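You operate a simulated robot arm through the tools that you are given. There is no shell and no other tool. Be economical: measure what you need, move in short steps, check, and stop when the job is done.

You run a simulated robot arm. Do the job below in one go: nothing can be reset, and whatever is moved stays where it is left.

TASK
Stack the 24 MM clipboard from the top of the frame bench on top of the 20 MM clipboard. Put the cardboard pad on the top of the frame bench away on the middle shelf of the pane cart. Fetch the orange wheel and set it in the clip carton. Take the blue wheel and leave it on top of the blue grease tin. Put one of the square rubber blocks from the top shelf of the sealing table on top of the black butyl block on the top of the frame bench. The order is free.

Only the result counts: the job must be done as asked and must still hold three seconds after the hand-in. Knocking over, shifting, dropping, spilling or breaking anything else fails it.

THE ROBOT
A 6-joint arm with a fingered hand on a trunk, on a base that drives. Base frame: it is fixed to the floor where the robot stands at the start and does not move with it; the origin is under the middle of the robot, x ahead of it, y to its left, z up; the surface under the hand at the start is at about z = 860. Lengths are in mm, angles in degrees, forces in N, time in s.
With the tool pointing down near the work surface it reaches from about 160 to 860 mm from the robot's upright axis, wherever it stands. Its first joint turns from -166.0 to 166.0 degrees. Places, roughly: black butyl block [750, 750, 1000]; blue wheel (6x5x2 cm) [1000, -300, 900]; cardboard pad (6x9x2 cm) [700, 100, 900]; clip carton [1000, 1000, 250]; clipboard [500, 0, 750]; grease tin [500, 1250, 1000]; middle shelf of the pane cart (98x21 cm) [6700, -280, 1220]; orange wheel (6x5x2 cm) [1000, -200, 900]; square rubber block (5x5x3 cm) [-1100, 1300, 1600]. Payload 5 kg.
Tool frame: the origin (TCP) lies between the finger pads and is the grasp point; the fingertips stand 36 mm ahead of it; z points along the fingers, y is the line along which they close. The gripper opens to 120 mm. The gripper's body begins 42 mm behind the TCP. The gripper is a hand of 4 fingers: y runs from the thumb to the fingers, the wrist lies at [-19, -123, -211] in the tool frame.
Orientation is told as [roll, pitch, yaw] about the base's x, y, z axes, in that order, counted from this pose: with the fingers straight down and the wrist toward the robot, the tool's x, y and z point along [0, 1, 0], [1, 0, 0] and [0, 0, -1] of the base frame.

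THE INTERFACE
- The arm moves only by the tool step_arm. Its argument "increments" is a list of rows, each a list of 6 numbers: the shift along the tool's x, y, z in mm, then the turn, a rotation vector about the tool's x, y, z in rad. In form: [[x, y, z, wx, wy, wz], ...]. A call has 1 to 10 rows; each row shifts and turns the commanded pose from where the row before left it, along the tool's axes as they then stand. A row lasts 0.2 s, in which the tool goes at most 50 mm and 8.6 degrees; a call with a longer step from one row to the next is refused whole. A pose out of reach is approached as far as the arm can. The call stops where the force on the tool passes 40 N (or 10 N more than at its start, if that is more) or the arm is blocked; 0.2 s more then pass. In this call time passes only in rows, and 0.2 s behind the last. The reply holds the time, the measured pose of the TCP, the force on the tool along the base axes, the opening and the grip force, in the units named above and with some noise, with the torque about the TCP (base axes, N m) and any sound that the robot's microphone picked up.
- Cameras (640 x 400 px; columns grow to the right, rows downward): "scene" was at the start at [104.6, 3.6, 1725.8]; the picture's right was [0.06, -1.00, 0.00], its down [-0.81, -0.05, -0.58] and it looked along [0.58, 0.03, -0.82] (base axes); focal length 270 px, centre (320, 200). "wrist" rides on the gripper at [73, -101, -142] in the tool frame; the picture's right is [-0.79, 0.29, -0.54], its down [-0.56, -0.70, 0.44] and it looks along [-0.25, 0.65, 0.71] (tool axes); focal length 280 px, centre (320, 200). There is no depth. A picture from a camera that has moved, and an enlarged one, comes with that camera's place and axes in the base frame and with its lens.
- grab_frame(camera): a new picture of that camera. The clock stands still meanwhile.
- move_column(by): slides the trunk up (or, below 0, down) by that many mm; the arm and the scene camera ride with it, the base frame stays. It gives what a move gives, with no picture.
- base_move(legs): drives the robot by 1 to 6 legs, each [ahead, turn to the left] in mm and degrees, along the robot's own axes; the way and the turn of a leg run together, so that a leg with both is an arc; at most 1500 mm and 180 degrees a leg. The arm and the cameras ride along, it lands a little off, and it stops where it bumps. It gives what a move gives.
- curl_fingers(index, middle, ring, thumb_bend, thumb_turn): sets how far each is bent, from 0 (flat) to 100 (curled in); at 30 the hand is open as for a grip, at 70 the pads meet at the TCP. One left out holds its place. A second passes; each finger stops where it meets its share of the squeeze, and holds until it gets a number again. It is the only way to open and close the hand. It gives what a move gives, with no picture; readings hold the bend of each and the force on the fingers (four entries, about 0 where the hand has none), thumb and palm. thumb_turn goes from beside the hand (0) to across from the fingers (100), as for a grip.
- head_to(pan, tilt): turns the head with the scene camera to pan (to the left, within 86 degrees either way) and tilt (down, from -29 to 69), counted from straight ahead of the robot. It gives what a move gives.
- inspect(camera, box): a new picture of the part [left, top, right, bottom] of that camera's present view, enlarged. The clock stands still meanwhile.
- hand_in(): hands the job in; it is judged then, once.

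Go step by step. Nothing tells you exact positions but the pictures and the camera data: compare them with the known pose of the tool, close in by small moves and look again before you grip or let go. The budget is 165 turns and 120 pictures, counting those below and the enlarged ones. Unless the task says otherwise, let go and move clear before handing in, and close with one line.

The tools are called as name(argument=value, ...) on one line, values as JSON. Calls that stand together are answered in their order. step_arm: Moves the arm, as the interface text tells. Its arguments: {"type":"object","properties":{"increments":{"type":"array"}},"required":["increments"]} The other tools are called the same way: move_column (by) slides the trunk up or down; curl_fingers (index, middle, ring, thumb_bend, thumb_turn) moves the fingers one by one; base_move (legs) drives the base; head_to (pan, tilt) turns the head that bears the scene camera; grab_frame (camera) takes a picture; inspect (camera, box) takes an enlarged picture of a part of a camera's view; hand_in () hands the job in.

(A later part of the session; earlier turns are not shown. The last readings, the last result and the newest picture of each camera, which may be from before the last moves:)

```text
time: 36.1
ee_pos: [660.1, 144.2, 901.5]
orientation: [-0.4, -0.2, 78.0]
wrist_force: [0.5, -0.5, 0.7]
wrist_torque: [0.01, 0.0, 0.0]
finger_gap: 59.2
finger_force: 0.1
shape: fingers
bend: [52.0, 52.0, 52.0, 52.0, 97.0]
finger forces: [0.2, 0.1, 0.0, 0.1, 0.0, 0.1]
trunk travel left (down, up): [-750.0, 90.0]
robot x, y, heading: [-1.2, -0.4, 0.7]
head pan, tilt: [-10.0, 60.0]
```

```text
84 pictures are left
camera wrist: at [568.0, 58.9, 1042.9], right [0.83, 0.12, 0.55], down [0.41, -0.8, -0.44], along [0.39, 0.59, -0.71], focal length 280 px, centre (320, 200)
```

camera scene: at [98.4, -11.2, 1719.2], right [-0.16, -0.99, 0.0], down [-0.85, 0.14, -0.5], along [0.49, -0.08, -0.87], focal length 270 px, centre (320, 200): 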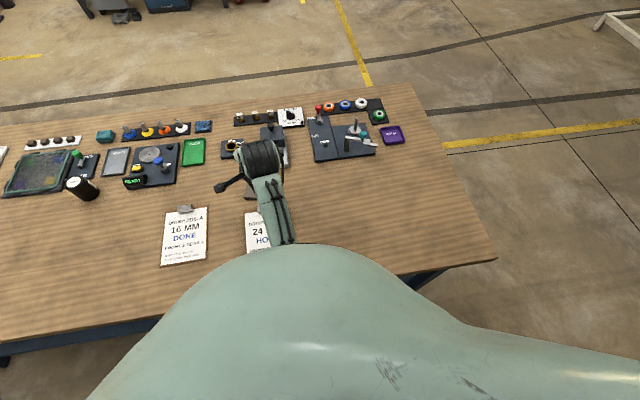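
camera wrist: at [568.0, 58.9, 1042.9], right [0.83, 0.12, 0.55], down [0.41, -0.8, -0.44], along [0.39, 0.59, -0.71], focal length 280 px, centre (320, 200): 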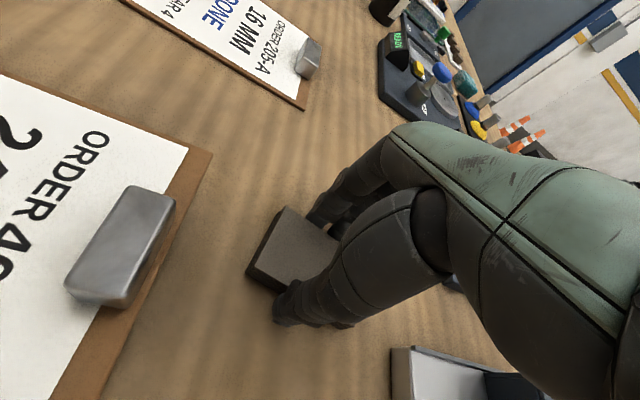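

curl_fingers(index=72, middle=72, ring=72, thumb_bend=72)

step_arm(increments=[[0, 0, -10, 0, 0, 0], [0, 0, -30, 0, 0, 0]])

grab_frame(camera="wrist")

```text
time: 37.1
ee_pos: [661.0, 142.0, 903.2]
orientation: [-0.4, -0.3, 77.8]
wrist_force: [1.1, -0.2, 3.2]
wrist_torque: [-0.03, 0.1, 0.02]
finger_gap: 54.3
finger_force: 25.3
shape: fingers
bend: [59.0, 64.0, 67.0, 52.0, 93.0]
finger forces: [11.7, 8.7, 5.4, 0.1, 24.9, 0.0]
trunk travel left (down, up): [-750.0, 90.0]
robot x, y, heading: [-1.8, -1.6, 0.7]
head pan, tilt: [-10.0, 60.0]
```

```text
time: 37.7
ee_pos: [661.3, 144.3, 943.0]
orientation: [-0.5, -0.2, 77.9]
wrist_force: [0.1, -0.4, 0.6]
wrist_torque: [0.0, 0.02, 0.0]
finger_gap: 54.4
finger_force: 25.5
shape: fingers
bend: [59.0, 64.0, 71.0, 52.0, 93.0]
finger forces: [10.2, 8.7, 5.7, 0.1, 24.9, 0.1]
trunk travel left (down, up): [-750.0, 90.0]
robot x, y, heading: [-2.0, -4.7, 0.6]
head pan, tilt: [-10.0, 60.0]
```

```text
83 pictures are left
camera wrist: at [566.7, 58.6, 1083.1], right [0.83, 0.11, 0.55], down [0.4, -0.8, -0.44], along [0.39, 0.59, -0.71], focal length 280 px, centre (320, 200)
```

wrist: 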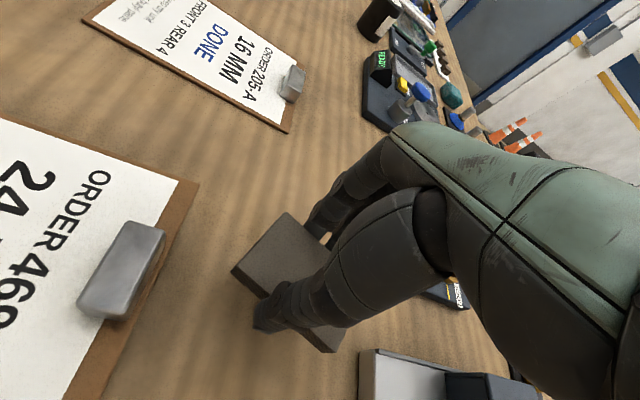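

Pad is held. I raise it, turn the hand back toward yaw 0, and pull in for driving.

step_arm(increments=[[0, 0, -45, 0, 0, 0], [0, 0, -45, 0, 0, 0], [0, 0, -45, 0, 0, 0], [0, 0, -45, 0, 0, 0], [0, 0, -45, 0, 0, 0]])

step_arm(increments=[[0, 0, 0, 0, 0, 0.13], [0, 0, 0, 0, 0, 0.13], [0, 0, 0, 0, 0, 0.13], [0, 0, 0, 0, 0, 0.13], [0, 0, 0, 0, 0, 0.13], [0, 0, 0, 0, 0, 0.13], [0, 0, 0, 0, 0, 0.13], [0, 0, 0, 0, 0, 0.13], [0, 0, 0, 0, 0, 0.13], [0, 0, 0, 0, 0, 0.13]])

step_arm(increments=[[-20, -40, 0, 0, 0, 0], [-20, -40, 0, 0, 0, 0], [-20, -40, 0, 0, 0, 0], [-20, -40, 0, 0, 0, 0]])

head_to(pan=-50, tilt=45)

grab_frame(camera="scene")

```text
time: 38.9
ee_pos: [658.3, 143.0, 1169.3]
orientation: [-0.5, -0.3, 77.9]
wrist_force: [0.3, 0.4, 0.2]
wrist_torque: [0.01, -0.04, -0.05]
finger_gap: 54.4
finger_force: 25.0
shape: fingers
bend: [59.0, 64.0, 71.0, 52.0, 93.0]
finger forces: [10.1, 8.7, 5.8, 0.0, 25.0, 0.0]
trunk travel left (down, up): [-750.0, 90.0]
robot x, y, heading: [-1.7, 1.3, 0.4]
head pan, tilt: [-10.0, 60.0]
```

```text
time: 41.1
ee_pos: [658.7, 143.4, 1168.2]
orientation: [0.1, -0.6, 3.3]
wrist_force: [-0.1, -0.6, -0.3]
wrist_torque: [0.0, -0.01, 0.01]
finger_gap: 54.3
finger_force: 24.9
shape: fingers
bend: [59.0, 64.0, 71.0, 52.0, 93.0]
finger forces: [10.2, 8.7, 5.9, 0.0, 24.9, 0.0]
trunk travel left (down, up): [-750.0, 90.0]
robot x, y, heading: [-1.9, -1.4, 0.4]
head pan, tilt: [-10.0, 60.0]
```

```text
time: 42.1
ee_pos: [504.6, 53.0, 1155.7]
orientation: [0.2, -1.0, 3.5]
wrist_force: [-0.4, -0.7, 0.3]
wrist_torque: [0.0, -0.02, 0.03]
finger_gap: 54.1
finger_force: 25.0
shape: fingers
bend: [59.0, 64.0, 71.0, 52.0, 93.0]
finger forces: [10.2, 8.7, 5.8, 0.0, 25.0, 0.0]
out of reach, approached as far as the arm can: row 4
trunk travel left (down, up): [-750.0, 90.0]
robot x, y, heading: [1.2, 1.2, 0.8]
head pan, tilt: [-10.0, 60.0]
```

```text
time: 43.1
ee_pos: [507.5, 54.3, 1154.3]
orientation: [0.2, -0.8, 3.4]
wrist_force: [-0.4, -0.2, 0.4]
wrist_torque: [0.0, -0.04, 0.03]
finger_gap: 54.2
finger_force: 24.8
shape: fingers
bend: [59.0, 64.0, 71.0, 52.0, 93.0]
finger forces: [10.1, 8.7, 5.7, 0.1, 25.0, 0.1]
trunk travel left (down, up): [-750.0, 90.0]
robot x, y, heading: [-0.7, -0.8, 0.6]
head pan, tilt: [-50.0, 45.0]
```

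```text
82 pictures are left
camera scene: at [84.7, -62.3, 1738.7], right [-0.76, -0.65, 0.0], down [-0.46, 0.54, -0.71], along [0.46, -0.54, -0.71], focal length 270 px, centre (320, 200)
```

scene: 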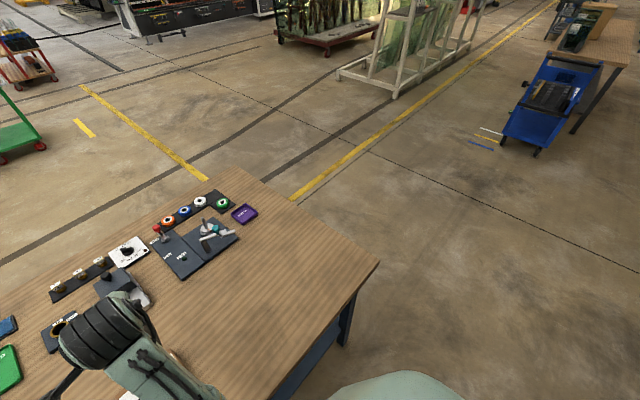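

The way round the right end of the bench is clear. I drive out and toward the cart.

base_move(legs=[[-100, 0], [0, -90], [1300, 0], [0, 90], [1500, 0], [1500, 0]])

base_move(legs=[[1500, 0]])

head_to(pan=25, tilt=20)

grab_frame(camera="scene")

```text
time: 75.6
ee_pos: [3449.1, -1141.7, 1154.0]
orientation: [0.2, -0.6, 4.0]
wrist_force: [-0.7, 0.1, 0.3]
wrist_torque: [-0.02, 0.02, 0.0]
finger_gap: 53.9
finger_force: 23.5
shape: fingers
bend: [59.0, 64.0, 71.0, 52.0, 93.0]
finger forces: [9.6, 8.2, 5.5, 0.1, 23.5, 0.1]
trunk travel left (down, up): [-750.0, 90.0]
robot x, y, heading: [2942.1, -1199.1, 1.3]
head pan, tilt: [-50.0, 45.0]
```

```text
time: 83.7
ee_pos: [4927.7, -1097.5, 1153.9]
orientation: [0.1, -0.7, 4.6]
wrist_force: [0.7, -0.6, 0.0]
wrist_torque: [0.05, -0.04, 0.03]
finger_gap: 53.5
finger_force: 23.7
shape: fingers
bend: [59.0, 64.0, 71.0, 52.0, 93.0]
finger forces: [9.5, 8.3, 5.4, 0.0, 23.5, 0.0]
trunk travel left (down, up): [-750.0, 90.0]
robot x, y, heading: [4419.5, -1163.8, 2.0]
head pan, tilt: [-50.0, 45.0]
```

```text
time: 85.2
ee_pos: [4927.1, -1097.8, 1154.3]
orientation: [0.3, -0.7, 4.6]
wrist_force: [0.1, 0.4, 0.0]
wrist_torque: [0.05, -0.01, 0.02]
finger_gap: 53.9
finger_force: 23.4
shape: fingers
bend: [59.0, 64.0, 71.0, 52.0, 93.0]
finger forces: [9.5, 8.2, 5.4, 0.0, 23.4, 0.0]
trunk travel left (down, up): [-750.0, 90.0]
robot x, y, heading: [4423.5, -1160.0, 1.9]
head pan, tilt: [25.0, 20.0]
```

```text
81 pictures are left
camera scene: at [4536.5, -1119.3, 1777.4], right [0.45, -0.89, 0.0], down [-0.31, -0.15, -0.94], along [0.84, 0.42, -0.34], focal length 270 px, centre (320, 200)
```

scene: 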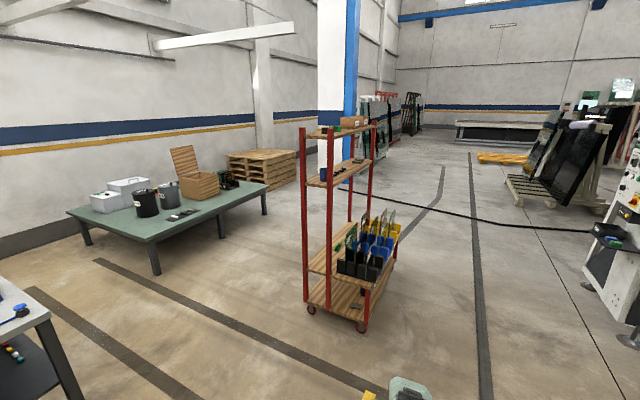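

The cart is ahead to the left. I zoom in on its shelves.

inspect(camera="scene", box=[280, 110, 430, 340])

```text
1.74 times, centred on (355, 225) of scene
camera zoom: at [4536.5, -1119.3, 1777.4], right [0.45, -0.89, 0.0], down [-0.31, -0.15, -0.94], along [0.84, 0.42, -0.34], focal length 470 px, centre (259, 156)
```

zoom: 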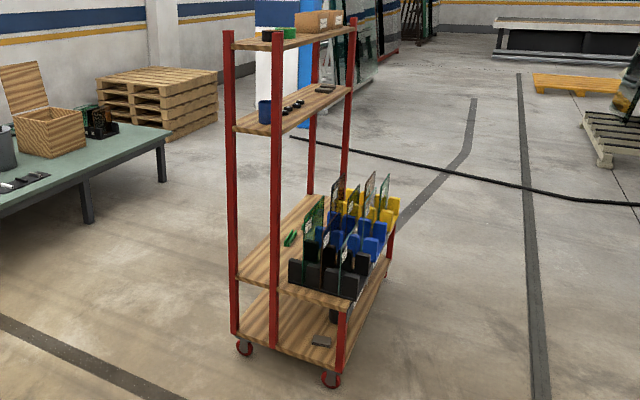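

The middle shelf holds a mug, small black pieces and a grey thing, with gaps between. I drive alongside its long open side and turn to face it.

base_move(legs=[[1500, -1], [920, -1], [0, 88]])

head_to(pan=0, tilt=30)

grab_frame(camera="scene")

```text
time: 102.7
ee_pos: [6795.8, -575.3, 1154.4]
orientation: [0.2, -0.7, 92.7]
wrist_force: [0.5, 0.4, -0.5]
wrist_torque: [0.02, 0.02, -0.04]
finger_gap: 53.3
finger_force: 22.7
shape: fingers
bend: [59.0, 64.0, 71.0, 52.0, 93.0]
finger forces: [9.4, 8.0, 5.4, 0.1, 23.0, 0.0]
trunk travel left (down, up): [-750.0, 90.0]
robot x, y, heading: [6840.9, -1083.8, 90.1]
head pan, tilt: [25.0, 20.0]
```

```text
time: 103.6
ee_pos: [6795.3, -575.4, 1153.1]
orientation: [0.1, -0.7, 92.7]
wrist_force: [0.5, -0.8, -0.4]
wrist_torque: [-0.02, -0.01, -0.01]
finger_gap: 53.6
finger_force: 22.7
shape: fingers
bend: [59.0, 64.0, 71.0, 52.0, 93.0]
finger forces: [9.3, 8.1, 5.4, 0.0, 23.0, 0.0]
trunk travel left (down, up): [-750.0, 90.0]
robot x, y, heading: [6846.0, -1086.3, 90.0]
head pan, tilt: [0.0, 30.0]
```

```text
79 pictures are left
camera scene: at [6844.8, -964.7, 1761.4], right [1.0, 0.0, 0.0], down [0.0, -0.5, -0.87], along [0.0, 0.87, -0.5], focal length 270 px, centre (320, 200)
```

scene: 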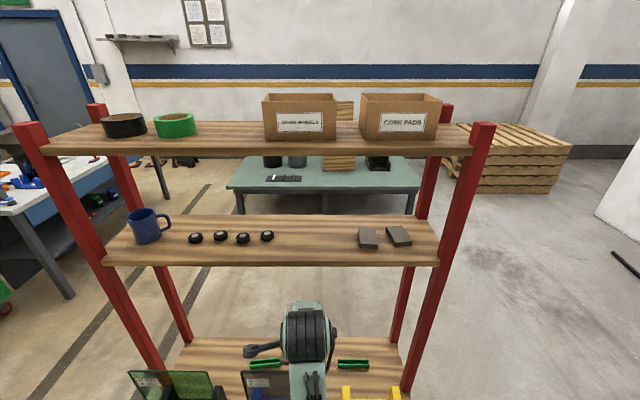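

The middle shelf shows a free gap around x=6825. I raise the pad and check before reaching in.

step_arm(increments=[[0, 0, -40, 0, 0, 0], [0, 0, -40, 0, 0, 0], [0, 0, -40, 0, 0, 0], [0, 0, -30, 0, 0, 0]])

step_arm(increments=[[-5, 40, 0, 0, 0, 0], [-5, 40, 0, 0, 0, 0], [-5, 40, 0, 0, 0, 0]])

grab_frame(camera="scene")

grab_frame(camera="wrist")

```text
time: 104.6
ee_pos: [6794.3, -539.0, 1167.2]
orientation: [0.3, -1.0, 92.6]
wrist_force: [0.3, -0.4, -0.1]
wrist_torque: [-0.01, 0.02, 0.0]
finger_gap: 53.3
finger_force: 23.3
shape: fingers
bend: [59.0, 64.0, 71.0, 52.0, 93.0]
finger forces: [9.3, 8.2, 5.4, 0.0, 23.2, 0.0]
out of reach, approached as far as the arm can: row 1, 2, 3, 4
trunk travel left (down, up): [-750.0, 90.0]
robot x, y, heading: [6840.3, -1084.1, 89.6]
head pan, tilt: [0.0, 30.0]
```

```text
time: 105.4
ee_pos: [6803.6, -435.8, 1170.4]
orientation: [0.1, -0.2, 92.9]
wrist_force: [0.4, -22.0, 4.6]
wrist_torque: [0.86, -0.01, -0.29]
finger_gap: 54.0
finger_force: 35.0
shape: fingers
bend: [61.0, 67.0, 71.0, 51.0, 92.0]
finger forces: [8.6, 33.3, 3.9, 0.0, 24.8, 0.0]
trunk travel left (down, up): [-750.0, 90.0]
robot x, y, heading: [6843.0, -1085.0, 89.8]
head pan, tilt: [0.0, 30.0]
stopped in row 3: the force on the tool passed its limit at 66 N (the readings are from after the stop); the commanded pose is now the measured one
```

```text
78 pictures are left
camera scene: at [6844.9, -970.1, 1761.8], right [1.0, 0.0, 0.0], down [0.0, -0.5, -0.87], along [0.0, 0.87, -0.5], focal length 270 px, centre (320, 200)
```

scene: 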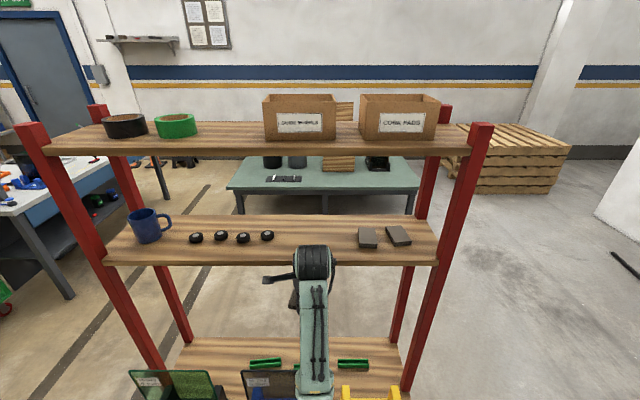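

```text
77 pictures are left
camera wrist: at [6736.3, -541.0, 1311.3], right [0.78, 0.33, 0.54], down [0.59, -0.67, -0.45], along [0.22, 0.67, -0.71], focal length 280 px, centre (320, 200)
```

wrist: 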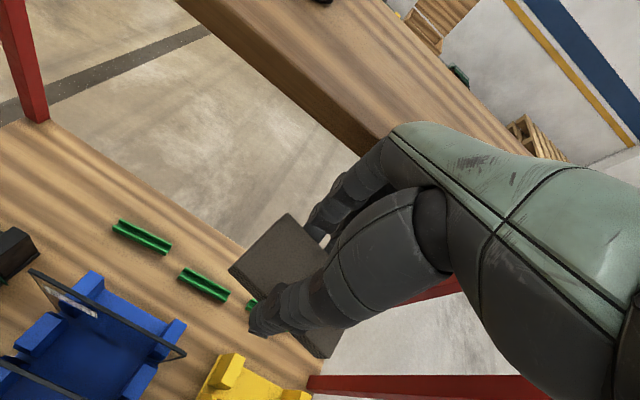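

The fingers touched the shelf edge because the arm could not rise; the cart shows no shift. I back off, raise the trunk, then test the height.

step_arm(increments=[[0, -40, 0, 0, 0, 0], [0, -30, 0, 0, 0, 0]])

move_column(by=90)

step_arm(increments=[[0, 0, -20, 0, 0, 0], [0, 0, -20, 0, 0, 0], [0, 0, -10, 0, 0, 0]])

grab_frame(camera="wrist")

grab_frame(camera="scene")

```text
time: 106.0
ee_pos: [6805.0, -504.7, 1169.9]
orientation: [0.1, -0.1, 93.0]
wrist_force: [0.6, 0.8, 1.2]
wrist_torque: [0.02, -0.01, 0.02]
finger_gap: 53.6
finger_force: 22.4
shape: fingers
bend: [61.0, 66.0, 71.0, 51.0, 93.0]
finger forces: [10.2, 6.6, 5.4, 0.0, 22.2, 0.0]
trunk travel left (down, up): [-750.0, 90.0]
robot x, y, heading: [6844.5, -1088.2, 89.9]
head pan, tilt: [0.0, 30.0]
```

```text
time: 107.3
ee_pos: [6806.3, -502.4, 1259.2]
orientation: [0.2, -0.2, 92.9]
wrist_force: [0.0, 0.0, 0.5]
wrist_torque: [0.04, 0.01, -0.01]
finger_gap: 53.7
finger_force: 22.1
shape: fingers
bend: [61.0, 66.0, 71.0, 51.0, 93.0]
finger forces: [10.1, 6.6, 5.4, 0.1, 22.2, 0.0]
trunk travel left (down, up): [-840.0, 0.0]
robot x, y, heading: [6841.0, -1086.7, 89.8]
head pan, tilt: [0.0, 30.0]
```

```text
time: 108.1
ee_pos: [6805.2, -486.0, 1281.5]
orientation: [0.2, -0.3, 92.9]
wrist_force: [-0.7, -0.3, -1.0]
wrist_torque: [0.01, -0.01, 0.0]
finger_gap: 53.9
finger_force: 21.7
shape: fingers
bend: [61.0, 66.0, 71.0, 51.0, 93.0]
finger forces: [10.1, 6.6, 5.5, 0.1, 22.2, 0.0]
out of reach, approached as far as the arm can: row 1, 2, 3
trunk travel left (down, up): [-840.0, 0.0]
robot x, y, heading: [6842.7, -1083.4, 89.7]
head pan, tilt: [0.0, 30.0]
```

```text
76 pictures are left
camera wrist: at [6739.4, -591.3, 1421.9], right [0.78, 0.32, 0.54], down [0.59, -0.67, -0.45], along [0.22, 0.67, -0.71], focal length 280 px, centre (320, 200)
```

wrist: 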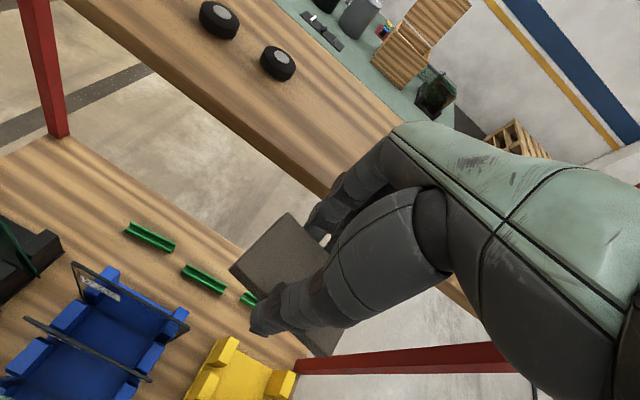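

```text
75 pictures are left
camera scene: at [6844.9, -964.6, 1851.3], right [1.0, 0.0, 0.0], down [0.0, -0.5, -0.87], along [0.0, 0.87, -0.5], focal length 270 px, centre (320, 200)
```

scene: 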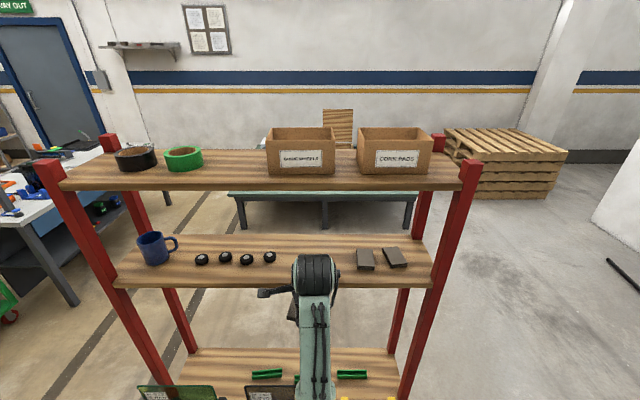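

Now the pad clears the shelf. I reach in above the shelf in steps.

step_arm(increments=[[-4, 30, 0, 0, 0, 0], [-4, 30, 0, 0, 0, 0], [-4, 30, 0, 0, 0, 0]])

grab_frame(camera="scene")

```text
time: 108.9
ee_pos: [6814.4, -393.6, 1281.0]
orientation: [0.3, -0.1, 92.8]
wrist_force: [-0.1, 0.4, 0.5]
wrist_torque: [-0.01, 0.03, 0.01]
finger_gap: 53.9
finger_force: 22.2
shape: fingers
bend: [61.0, 66.0, 71.0, 51.0, 93.0]
finger forces: [10.1, 6.7, 5.4, 0.0, 22.3, 0.0]
trunk travel left (down, up): [-840.0, 0.0]
robot x, y, heading: [6841.1, -1084.0, 89.9]
head pan, tilt: [0.0, 30.0]
```

```text
74 pictures are left
camera scene: at [6845.0, -963.8, 1851.3], right [1.0, 0.0, 0.0], down [0.0, -0.5, -0.87], along [0.0, 0.87, -0.5], focal length 270 px, centre (320, 200)
```

scene: 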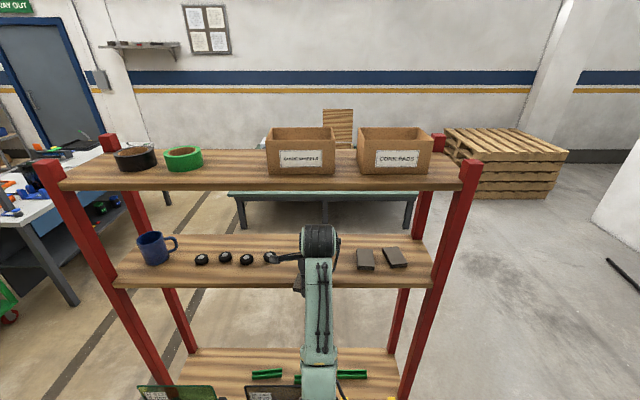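

Clear. I continue in to y≈-316 while lowering slightly.

step_arm(increments=[[-4, 26, 3, 0, 0, 0], [-4, 26, 3, 0, 0, 0], [-3, 25, 2, 0, 0, 0]])

grab_frame(camera="wrist")

inspect(camera="scene", box=[240, 180, 420, 300])

```text
time: 109.7
ee_pos: [6820.2, -316.1, 1273.3]
orientation: [0.3, 0.0, 92.9]
wrist_force: [0.1, 1.1, -0.7]
wrist_torque: [0.0, 0.02, 0.0]
finger_gap: 53.6
finger_force: 21.8
shape: fingers
bend: [61.0, 66.0, 71.0, 51.0, 93.0]
finger forces: [10.2, 6.6, 5.4, 0.0, 22.2, 0.1]
trunk travel left (down, up): [-840.0, 0.0]
robot x, y, heading: [6848.0, -1085.7, 89.9]
head pan, tilt: [0.0, 30.0]
```

```text
73 pictures are left
camera wrist: at [6753.0, -422.0, 1414.2], right [0.78, 0.33, 0.54], down [0.59, -0.67, -0.45], along [0.22, 0.67, -0.71], focal length 280 px, centre (320, 200)
```

wrist: 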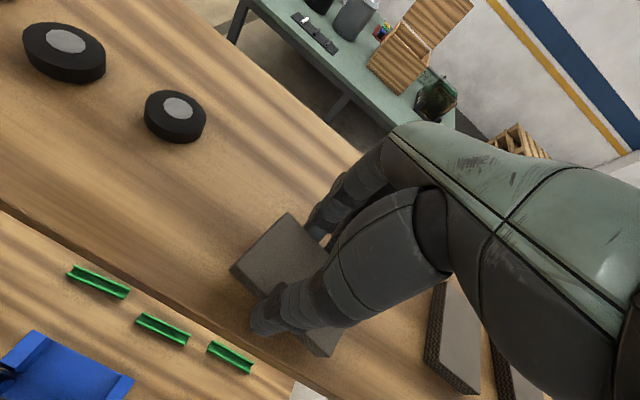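

```text
3.33 times, centred on (330, 240) of scene
camera zoom: at [6844.9, -964.0, 1851.3], right [1.0, 0.0, 0.0], down [0.0, -0.5, -0.87], along [0.0, 0.87, -0.5], focal length 900 px, centre (287, 67)
```

zoom: 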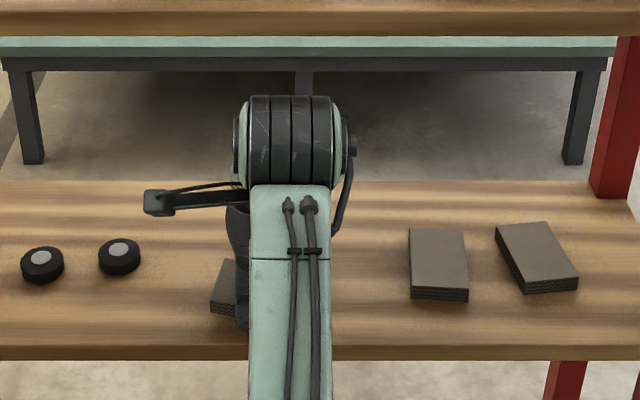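

The near corner is close to the shelf edge; I go 20 mm further in, then lower to contact.

step_arm(increments=[[0, 10, 2, 0, 0, 0], [0, 12, 2, 0, 0, 0], [0, 0, 4, 0, 0, 0]])

step_arm(increments=[[0, 0, 3, 0, 0, 0]])

step_arm(increments=[[0, 0, 2, 0, 0, 0]])

```text
time: 110.5
ee_pos: [6817.8, -295.8, 1264.5]
orientation: [0.2, -0.1, 92.9]
wrist_force: [0.5, -0.6, 0.7]
wrist_torque: [-0.02, 0.0, 0.01]
finger_gap: 53.4
finger_force: 22.2
shape: fingers
bend: [61.0, 66.0, 71.0, 51.0, 93.0]
finger forces: [10.1, 6.8, 5.5, 0.0, 22.2, 0.0]
trunk travel left (down, up): [-840.0, 0.0]
robot x, y, heading: [6842.7, -1086.2, 90.0]
head pan, tilt: [0.0, 30.0]
```

```text
time: 110.9
ee_pos: [6817.1, -295.4, 1262.7]
orientation: [0.2, -0.1, 92.9]
wrist_force: [-0.1, 0.8, 2.6]
wrist_torque: [-0.11, -0.04, -0.02]
finger_gap: 53.7
finger_force: 23.0
shape: fingers
bend: [61.0, 66.0, 71.0, 51.0, 93.0]
finger forces: [9.9, 7.1, 6.0, 0.0, 22.5, 0.0]
trunk travel left (down, up): [-840.0, 0.0]
robot x, y, heading: [6842.5, -1082.0, 89.9]
head pan, tilt: [0.0, 30.0]
```

```text
time: 111.3
ee_pos: [6818.6, -295.4, 1260.6]
orientation: [0.3, -0.3, 92.9]
wrist_force: [-1.0, 2.3, 9.2]
wrist_torque: [-0.31, 0.03, 0.03]
finger_gap: 53.2
finger_force: 23.6
shape: fingers
bend: [60.0, 66.0, 71.0, 52.0, 93.0]
finger forces: [10.4, 7.5, 6.6, 0.0, 22.9, 0.0]
trunk travel left (down, up): [-840.0, 0.0]
robot x, y, heading: [6840.4, -1084.3, 90.0]
head pan, tilt: [0.0, 30.0]
```

Contact. I release and rise.

curl_fingers(index=50, middle=50, ring=50, thumb_bend=45)

step_arm(increments=[[0, 0, -4, 0, 0, 0]])

curl_fingers(index=30, middle=30, ring=30, thumb_bend=30)

step_arm(increments=[[0, 0, -10, 0, 0, 0]])

grab_frame(camera="wrist")

```text
time: 112.3
ee_pos: [6819.2, -296.1, 1260.2]
orientation: [0.2, -0.2, 92.9]
wrist_force: [-0.4, -2.3, 5.8]
wrist_torque: [0.09, -0.06, -0.01]
finger_gap: 71.5
finger_force: 3.0
shape: fingers
bend: [50.0, 52.0, 50.0, 45.0, 97.0]
finger forces: [0.3, 6.0, 0.1, 0.0, 0.0, 0.0]
trunk travel left (down, up): [-840.0, 0.0]
robot x, y, heading: [6842.1, -1085.4, 89.7]
head pan, tilt: [0.0, 30.0]
```

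```text
time: 112.7
ee_pos: [6818.2, -296.5, 1261.6]
orientation: [0.2, 0.1, 92.8]
wrist_force: [-0.1, -0.3, 0.1]
wrist_torque: [0.0, 0.02, 0.0]
finger_gap: 71.6
finger_force: 0.4
shape: fingers
bend: [50.0, 50.0, 50.0, 45.0, 97.0]
finger forces: [0.0, 0.4, 0.0, 0.0, 0.0, 0.0]
trunk travel left (down, up): [-840.0, 0.0]
robot x, y, heading: [6842.4, -1086.0, 90.0]
head pan, tilt: [0.0, 30.0]
```

```text
time: 113.7
ee_pos: [6819.4, -296.3, 1263.1]
orientation: [0.2, -0.1, 92.9]
wrist_force: [0.2, -1.0, -0.7]
wrist_torque: [-0.02, -0.03, -0.04]
finger_gap: 122.9
finger_force: 0.1
shape: fingers
bend: [30.0, 30.0, 30.0, 30.0, 97.0]
finger forces: [0.0, 0.0, 0.1, 0.1, 0.0, 0.0]
trunk travel left (down, up): [-840.0, 0.0]
robot x, y, heading: [6845.2, -1083.0, 90.0]
head pan, tilt: [0.0, 30.0]
```

```text
time: 114.1
ee_pos: [6819.5, -296.6, 1273.3]
orientation: [0.2, 0.0, 92.9]
wrist_force: [0.4, -0.2, 0.1]
wrist_torque: [-0.01, -0.01, -0.02]
finger_gap: 123.2
finger_force: 0.1
shape: fingers
bend: [30.0, 30.0, 30.0, 30.0, 97.0]
finger forces: [0.0, 0.0, 0.0, 0.0, 0.0, 0.0]
trunk travel left (down, up): [-840.0, 0.0]
robot x, y, heading: [6839.7, -1083.8, 90.0]
head pan, tilt: [0.0, 30.0]
```

```text
71 pictures are left
camera wrist: at [6752.5, -401.6, 1415.1], right [0.78, 0.33, 0.54], down [0.59, -0.67, -0.45], along [0.22, 0.67, -0.71], focal length 280 px, centre (320, 200)
```

wrist: 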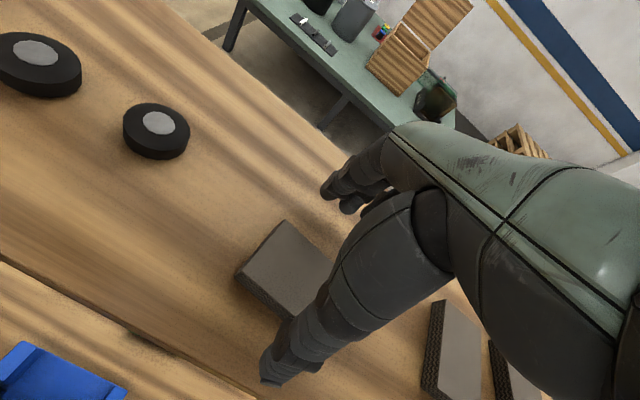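

Pad is down on the shelf. I back 20 mm within the finger clearance, rise, then withdraw.

step_arm(increments=[[0, -18, 0, 0, 0, 0], [0, 0, -8, 0, 0, 0], [0, 0, -8, 0, 0, 0]])

grab_frame(camera="wrist")

inspect(camera="scene", box=[240, 180, 420, 300])

```text
time: 114.9
ee_pos: [6820.4, -313.2, 1287.9]
orientation: [0.3, -0.1, 92.9]
wrist_force: [-0.1, -0.6, -0.1]
wrist_torque: [0.0, -0.03, 0.02]
finger_gap: 123.2
finger_force: 0.1
shape: fingers
bend: [30.0, 30.0, 30.0, 30.0, 97.0]
finger forces: [0.0, 0.0, 0.1, 0.0, 0.0, 0.0]
trunk travel left (down, up): [-840.0, 0.0]
robot x, y, heading: [6844.7, -1087.1, 89.9]
head pan, tilt: [0.0, 30.0]
```

```text
70 pictures are left
camera wrist: at [6753.3, -418.2, 1430.0], right [0.78, 0.33, 0.54], down [0.59, -0.67, -0.45], along [0.22, 0.67, -0.71], focal length 280 px, centre (320, 200)
```

wrist: 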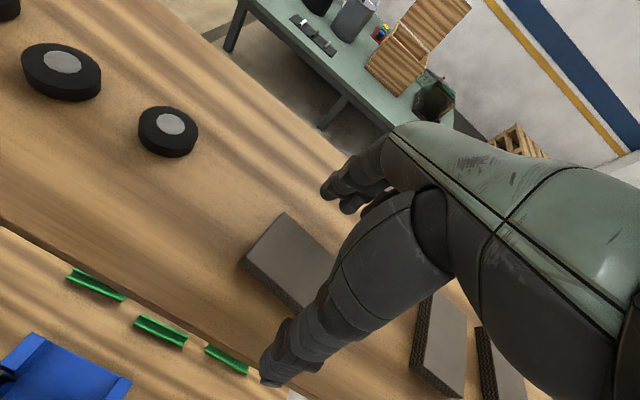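

```text
3.33 times, centred on (330, 240) of scene
camera zoom: at [6844.8, -963.9, 1851.3], right [1.0, 0.0, 0.0], down [0.0, -0.5, -0.87], along [0.0, 0.87, -0.5], focal length 900 px, centre (287, 67)
```

zoom: 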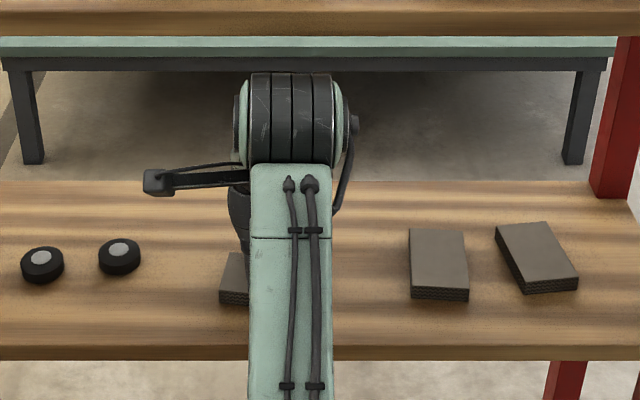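

Fingertips are now above the pad; I withdraw rising a little.

step_arm(increments=[[0, -15, -4, 0, 0, 0], [0, -30, 0, 0, 0, 0], [0, -40, 0, 0, 0, 0], [0, -40, 0, 0, 0, 0], [0, -40, 0, 0, 0, 0]])

inspect(camera="scene", box=[90, 130, 490, 380])

```text
time: 116.1
ee_pos: [6830.7, -476.4, 1287.9]
orientation: [0.2, -0.3, 93.0]
wrist_force: [0.2, 0.4, 0.3]
wrist_torque: [0.02, 0.01, -0.03]
finger_gap: 123.2
finger_force: 0.1
shape: fingers
bend: [30.0, 30.0, 30.0, 30.0, 97.0]
finger forces: [0.1, 0.0, 0.0, 0.1, 0.0, 0.1]
out of reach, approached as far as the arm can: row 5
trunk travel left (down, up): [-840.0, 0.0]
robot x, y, heading: [6844.2, -1083.0, 89.6]
head pan, tilt: [0.0, 30.0]
```

```text
1.60 times, centred on (290, 255) of scene
camera zoom: at [6845.1, -966.8, 1851.5], right [1.0, 0.0, 0.0], down [0.0, -0.5, -0.87], along [0.0, 0.87, -0.5], focal length 432 px, centre (368, 112)
```

zoom: 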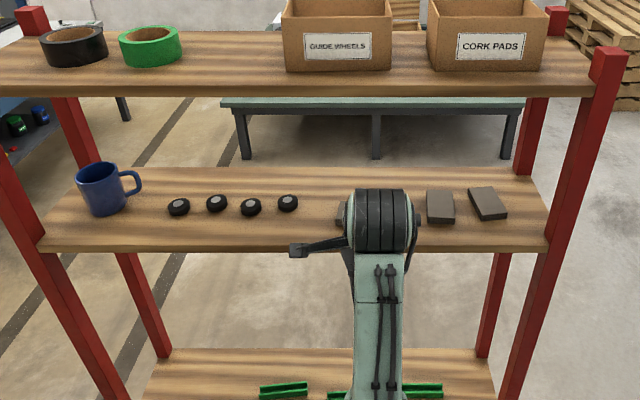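

Pad delivered. I drive back to the far side of the bench, opposite the wheels.

base_move(legs=[[-110, 0], [0, 90], [1500, 0], [1500, 0], [1500, 0]])

head_to(pan=-30, tilt=35)

grab_frame(camera="scene")

```text
time: 145.3
ee_pos: [1717.0, -1365.2, 1285.6]
orientation: [0.2, -0.3, -173.7]
wrist_force: [-0.4, 0.8, -0.4]
wrist_torque: [0.0, -0.03, -0.02]
finger_gap: 123.3
finger_force: 0.0
shape: fingers
bend: [30.0, 30.0, 30.0, 30.0, 97.0]
finger forces: [0.1, 0.0, 0.0, 0.0, 0.0, 0.0]
trunk travel left (down, up): [-840.0, 0.0]
robot x, y, heading: [2325.5, -1317.0, -176.9]
head pan, tilt: [0.0, 30.0]
```

```text
time: 146.3
ee_pos: [1716.5, -1364.4, 1286.1]
orientation: [0.2, -0.3, -173.8]
wrist_force: [-0.3, 0.3, 0.9]
wrist_torque: [0.01, 0.03, -0.05]
finger_gap: 123.2
finger_force: 0.0
shape: fingers
bend: [30.0, 30.0, 30.0, 30.0, 97.0]
finger forces: [0.1, 0.0, 0.0, 0.0, 0.0, 0.1]
trunk travel left (down, up): [-840.0, 0.0]
robot x, y, heading: [2329.1, -1316.9, -176.7]
head pan, tilt: [-30.0, 35.0]
```

```text
67 pictures are left
camera scene: at [2218.3, -1279.7, 1843.6], right [0.45, 0.89, 0.0], down [0.51, -0.26, -0.82], along [-0.73, 0.37, -0.57], focal length 270 px, centre (320, 200)
```

scene: 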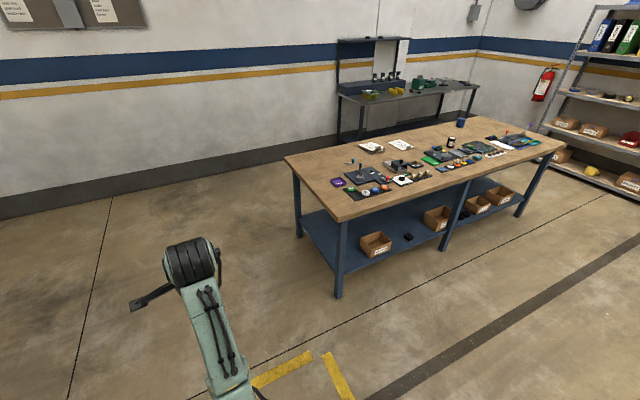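

I see cartons on the bench's lower shelf. Zooming on them.

inspect(camera="scene", box=[340, 170, 540, 270])

inspect(camera="scene", box=[320, 120, 480, 210])

```text
3.20 times, centred on (440, 220) of scene
camera zoom: at [2218.3, -1279.7, 1843.6], right [0.45, 0.89, 0.0], down [0.51, -0.26, -0.82], along [-0.73, 0.37, -0.57], focal length 864 px, centre (-64, 136)
```

zoom: 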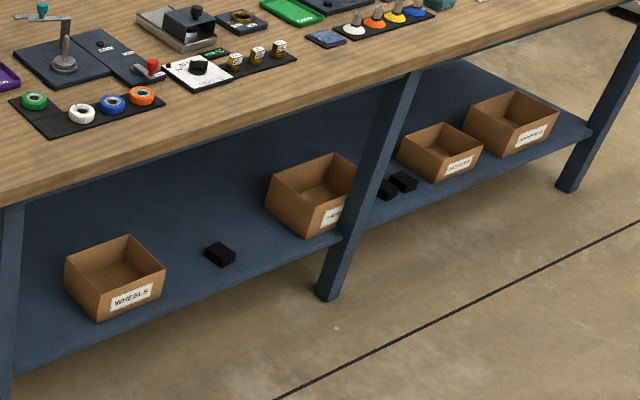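

```text
4.00 times, centred on (400, 165) of scene
camera zoom: at [2218.3, -1279.7, 1843.6], right [0.45, 0.89, 0.0], down [0.51, -0.26, -0.82], along [-0.73, 0.37, -0.57], focal length 1080 px, centre (0, 340)
```

zoom: 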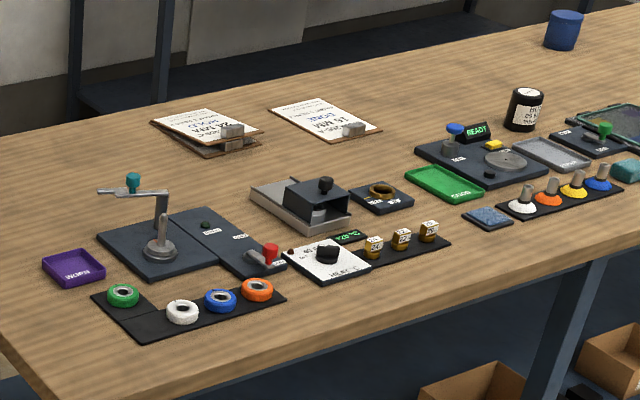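

The clip carton should be the third carton at about (1010,1020). Now I drive to face the wheels from this side.

base_move(legs=[[650, 0], [0, -93], [1140, 0], [0, 90]])

move_column(by=-90)

head_to(pan=0, tilt=55)

grab_frame(camera="scene")

grab_frame(camera="wrist")

```text
time: 165.4
ee_pos: [1063.9, -253.7, 1286.7]
orientation: [0.2, -0.4, -175.9]
wrist_force: [-0.1, -0.7, -0.2]
wrist_torque: [0.02, 0.03, 0.01]
finger_gap: 123.0
finger_force: 0.1
shape: fingers
bend: [30.0, 30.0, 30.0, 30.0, 97.0]
finger forces: [0.1, 0.0, 0.0, 0.0, 0.0, 0.1]
trunk travel left (down, up): [-840.0, 0.0]
robot x, y, heading: [1672.8, -226.0, -178.8]
head pan, tilt: [-30.0, 35.0]
```

```text
time: 166.7
ee_pos: [1062.1, -253.8, 1196.3]
orientation: [0.1, -0.4, -175.9]
wrist_force: [0.8, 0.1, -0.7]
wrist_torque: [0.01, 0.0, -0.01]
finger_gap: 123.2
finger_force: 0.0
shape: fingers
bend: [30.0, 30.0, 30.0, 30.0, 97.0]
finger forces: [0.0, 0.0, 0.1, 0.1, 0.0, 0.1]
trunk travel left (down, up): [-750.0, 90.0]
robot x, y, heading: [1672.6, -225.9, -179.0]
head pan, tilt: [-30.0, 35.0]
```

```text
time: 167.6
ee_pos: [1063.5, -252.5, 1195.4]
orientation: [0.3, -0.2, -176.0]
wrist_force: [0.2, 0.2, 0.2]
wrist_torque: [0.02, 0.01, -0.02]
finger_gap: 123.3
finger_force: 0.0
shape: fingers
bend: [30.0, 30.0, 30.0, 30.0, 97.0]
finger forces: [0.1, 0.0, 0.1, 0.0, 0.0, 0.1]
trunk travel left (down, up): [-750.0, 90.0]
robot x, y, heading: [1675.6, -226.0, -178.7]
head pan, tilt: [0.0, 55.0]
```

```text
64 pictures are left
camera scene: at [1573.0, -229.0, 1725.4], right [-0.02, 1.0, 0.0], down [0.82, 0.02, -0.57], along [-0.57, -0.01, -0.82], focal length 270 px, centre (320, 200)
```

scene: 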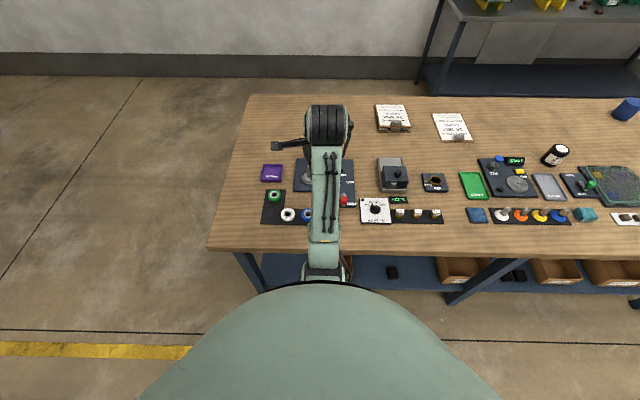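

```text
63 pictures are left
camera wrist: at [1170.7, -317.6, 1337.9], right [-0.34, 0.77, 0.54], down [0.66, 0.61, -0.45], along [-0.67, 0.2, -0.71], focal length 280 px, centre (320, 200)
```

wrist: 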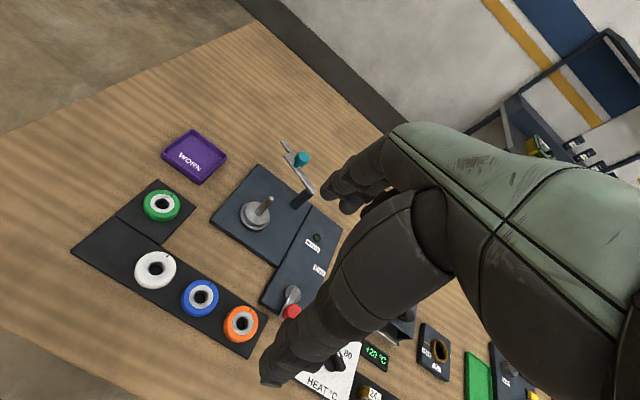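

Wheels lie flat at x≈1050: orange y≈-211, blue y≈-283. I preshape the hand and move above the orange one.

curl_fingers(index=44, middle=44, ring=44, thumb_bend=44)

step_arm(increments=[[-22, 5, 20, 0, 0, 0.035], [-21, 5, 40, 0, 0, 0.035], [0, 0, 45, 0, 0, 0], [0, 0, 45, 0, 0, 0], [0, 0, 45, 0, 0, 0]])

grab_frame(camera="wrist")

```text
time: 168.6
ee_pos: [1063.2, -252.8, 1196.2]
orientation: [0.1, -0.3, -175.9]
wrist_force: [-0.4, 0.2, 0.7]
wrist_torque: [0.01, 0.02, -0.01]
finger_gap: 82.9
finger_force: 0.1
shape: fingers
bend: [44.0, 44.0, 44.0, 44.0, 97.0]
finger forces: [0.1, 0.0, 0.1, 0.0, 0.1, 0.0]
trunk travel left (down, up): [-750.0, 90.0]
robot x, y, heading: [1669.1, -225.3, -179.0]
head pan, tilt: [0.0, 55.0]
```

```text
time: 169.8
ee_pos: [1050.2, -209.7, 999.5]
orientation: [0.2, -0.3, -179.9]
wrist_force: [0.4, 0.4, -0.4]
wrist_torque: [-0.01, 0.01, 0.01]
finger_gap: 82.9
finger_force: 0.0
shape: fingers
bend: [44.0, 44.0, 44.0, 44.0, 97.0]
finger forces: [0.0, 0.0, 0.0, 0.1, 0.1, 0.0]
trunk travel left (down, up): [-750.0, 90.0]
robot x, y, heading: [1673.8, -229.3, -179.2]
head pan, tilt: [0.0, 55.0]
```

```text
62 pictures are left
camera wrist: at [1152.1, -282.8, 1141.4], right [-0.29, 0.79, 0.54], down [0.7, 0.56, -0.45], along [-0.66, 0.25, -0.71], focal length 280 px, centre (320, 200)
```

wrist: 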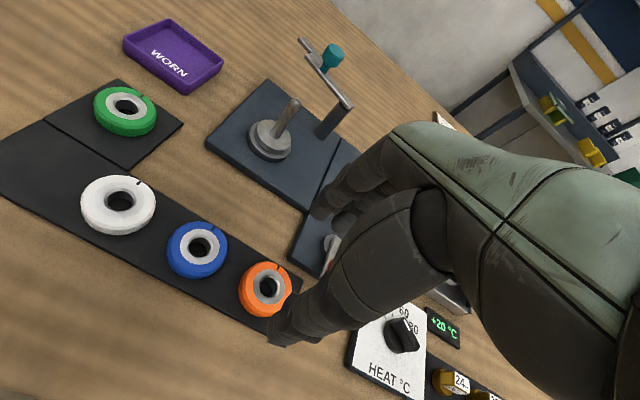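

Orange centre confirmed at (1049,-208). The red lever is close to the finger side, so I yaw 15° away from it and lower to check.

step_arm(increments=[[0, 0, 10, 0, 0, -0.13], [0, 0, 10, 0, 0, -0.13], [0, 0, 30, 0, 0, 0], [0, 0, 15, 0, 0, 0]])

grab_frame(camera="wrist")

inspect(camera="scene", box=[240, 80, 400, 240])

```text
time: 170.8
ee_pos: [1050.4, -211.8, 936.3]
orientation: [0.3, -0.3, -164.8]
wrist_force: [0.6, 0.2, 1.0]
wrist_torque: [0.0, -0.01, 0.0]
finger_gap: 82.7
finger_force: 0.0
shape: fingers
bend: [44.0, 44.0, 44.0, 44.0, 97.0]
finger forces: [0.0, 0.1, 0.0, 0.0, 0.0, 0.0]
trunk travel left (down, up): [-750.0, 90.0]
robot x, y, heading: [1672.4, -227.0, -179.0]
head pan, tilt: [0.0, 55.0]
```

```text
61 pictures are left
camera wrist: at [1168.4, -255.9, 1078.2], right [-0.48, 0.69, 0.54], down [0.53, 0.72, -0.45], along [-0.7, 0.07, -0.71], focal length 280 px, centre (320, 200)
```

wrist: 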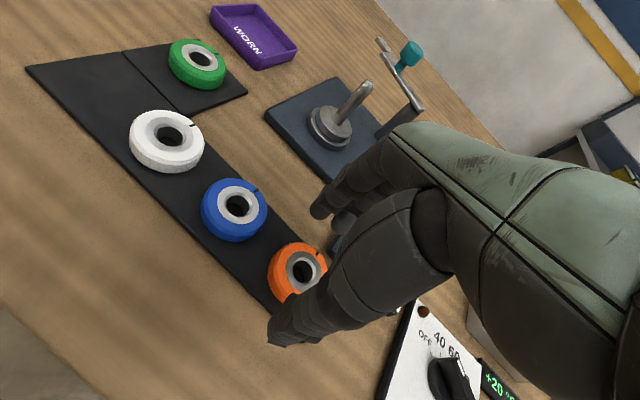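

```text
2.50 times, centred on (320, 160) of scene
camera zoom: at [1573.0, -228.8, 1725.3], right [-0.02, 1.0, 0.0], down [0.82, 0.02, -0.57], along [-0.57, -0.01, -0.82], focal length 675 px, centre (320, 300)
```

zoom: 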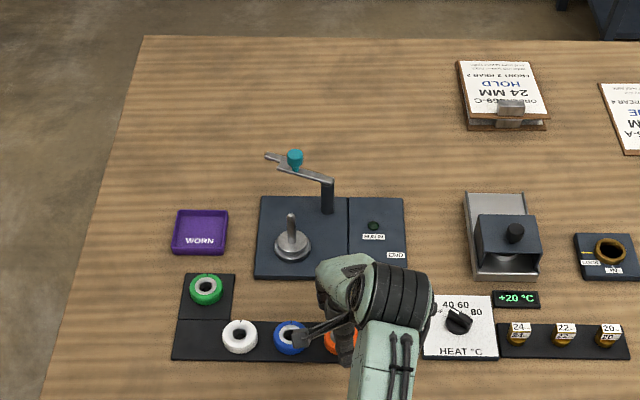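

Orange is centered. I descend the rest.

step_arm(increments=[[0, 0, 12, 0, 0, 0], [0, 0, 10, 0, 0, 0], [0, 0, 8, 0, 0, 0]])

curl_fingers(index=65, middle=65, ring=65, thumb_bend=65)

grab_frame(camera="wrist")

```text
time: 171.6
ee_pos: [1050.3, -211.2, 909.6]
orientation: [-0.1, -0.6, -165.1]
wrist_force: [2.0, -0.1, 9.9]
wrist_torque: [0.29, 0.62, -0.01]
finger_gap: 82.9
finger_force: 5.0
shape: fingers
bend: [44.0, 44.0, 43.0, 44.0, 97.0]
finger forces: [0.1, 0.0, 10.3, 0.0, 0.0, 0.0]
trunk travel left (down, up): [-750.0, 90.0]
robot x, y, heading: [1675.3, -227.3, -178.7]
head pan, tilt: [0.0, 55.0]
```

```text
time: 172.6
ee_pos: [1051.0, -210.5, 907.6]
orientation: [0.1, -0.5, -165.0]
wrist_force: [-3.5, -1.2, 16.9]
wrist_torque: [0.02, 0.12, -0.01]
finger_gap: 44.3
finger_force: 13.5
shape: fingers
bend: [59.0, 59.0, 65.0, 57.0, 96.0]
finger forces: [5.7, 9.2, 0.0, 0.0, 11.8, 0.0]
trunk travel left (down, up): [-750.0, 90.0]
robot x, y, heading: [1671.8, -226.2, -178.7]
head pan, tilt: [0.0, 55.0]
```

```text
59 pictures are left
camera wrist: at [1169.2, -254.9, 1049.3], right [-0.48, 0.69, 0.54], down [0.53, 0.72, -0.45], along [-0.7, 0.07, -0.71], focal length 280 px, centre (320, 200)
```

wrist: 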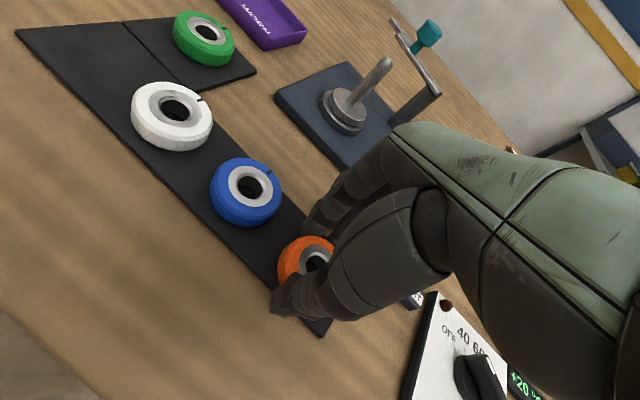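

The wheel is gripped. I tighten a bit and lift.

curl_fingers(index=75, middle=75, thumb_bend=72)

step_arm(increments=[[0, 0, -8, 0, 0, 0], [0, 0, -20, 0, 0, 0], [0, 0, -30, 0, 0, 0], [0, 0, -40, 0, 0, 0], [0, 0, -40, 0, 0, 0]])

grab_frame(camera="wrist")

```text
time: 173.6
ee_pos: [1051.8, -211.2, 907.1]
orientation: [0.2, -0.4, -165.0]
wrist_force: [-1.8, -0.2, 7.8]
wrist_torque: [-0.02, -0.17, -0.01]
finger_gap: 42.4
finger_force: 17.8
shape: fingers
bend: [60.0, 59.0, 65.0, 58.0, 95.0]
finger forces: [9.0, 9.2, 0.0, 0.1, 17.2, 0.1]
trunk travel left (down, up): [-750.0, 90.0]
robot x, y, heading: [1676.7, -228.1, -178.8]
head pan, tilt: [0.0, 55.0]
```

```text
time: 174.8
ee_pos: [1051.1, -207.3, 1044.0]
orientation: [0.2, -0.3, -164.9]
wrist_force: [-0.1, 1.5, -0.1]
wrist_torque: [0.03, -0.01, -0.03]
finger_gap: 42.3
finger_force: 17.4
shape: fingers
bend: [60.0, 59.0, 65.0, 57.0, 95.0]
finger forces: [8.2, 8.8, 0.0, 0.0, 17.0, 0.0]
trunk travel left (down, up): [-750.0, 90.0]
robot x, y, heading: [1672.5, -224.6, -179.2]
head pan, tilt: [0.0, 55.0]
```

```text
58 pictures are left
camera wrist: at [1167.9, -252.5, 1185.4], right [-0.48, 0.69, 0.54], down [0.53, 0.72, -0.45], along [-0.7, 0.07, -0.71], focal length 280 px, centre (320, 200)
```

wrist: 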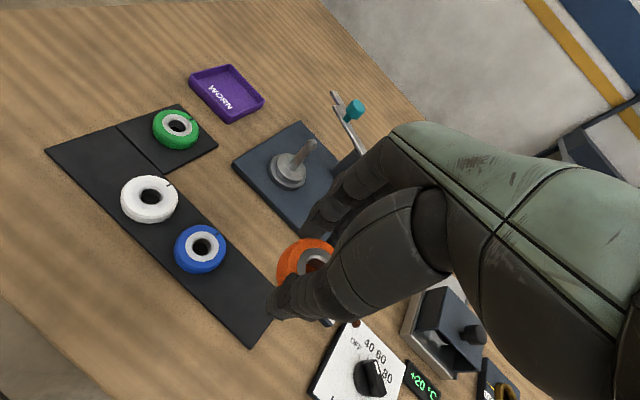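

Orange wheel held. I back off and go along the bench to the clip carton.

base_move(legs=[[-250, 0], [0, -91], [1250, 0], [0, 90]])

head_to(pan=0, tilt=50)

grab_frame(camera="scene")

```text
time: 192.5
ee_pos: [1283.5, 1064.1, 1044.1]
orientation: [0.2, -0.4, -165.0]
wrist_force: [0.8, 0.9, -0.3]
wrist_torque: [0.0, 0.0, 0.04]
finger_gap: 41.8
finger_force: 16.5
shape: fingers
bend: [60.0, 59.0, 65.0, 58.0, 95.0]
finger forces: [8.0, 8.4, 0.0, 0.1, 15.9, 0.0]
trunk travel left (down, up): [-750.0, 90.0]
robot x, y, heading: [1900.4, 1043.6, -178.9]
head pan, tilt: [0.0, 55.0]
```

```text
time: 193.2
ee_pos: [1283.1, 1064.0, 1044.1]
orientation: [0.2, -0.4, -165.0]
wrist_force: [-1.4, -0.8, -1.0]
wrist_torque: [-0.03, -0.01, 0.02]
finger_gap: 42.0
finger_force: 15.8
shape: fingers
bend: [60.0, 59.0, 65.0, 58.0, 95.0]
finger forces: [8.0, 8.4, 0.0, 0.1, 16.0, 0.0]
trunk travel left (down, up): [-750.0, 90.0]
robot x, y, heading: [1902.5, 1051.3, -178.7]
head pan, tilt: [0.0, 50.0]
```

```text
57 pictures are left
camera scene: at [1801.3, 1044.2, 1731.8], right [-0.02, 1.0, 0.0], down [0.77, 0.01, -0.64], along [-0.64, -0.01, -0.77], focal length 270 px, centre (320, 200)
```

scene: 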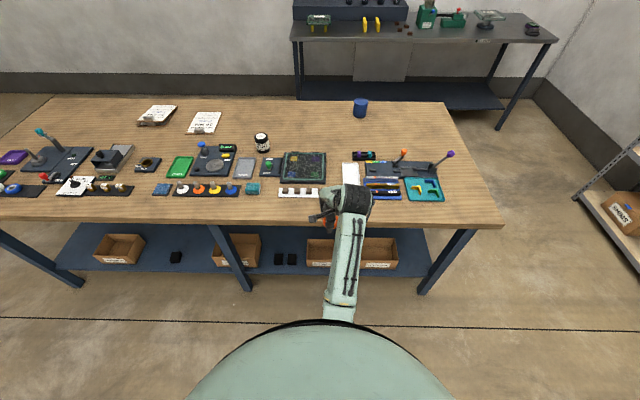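

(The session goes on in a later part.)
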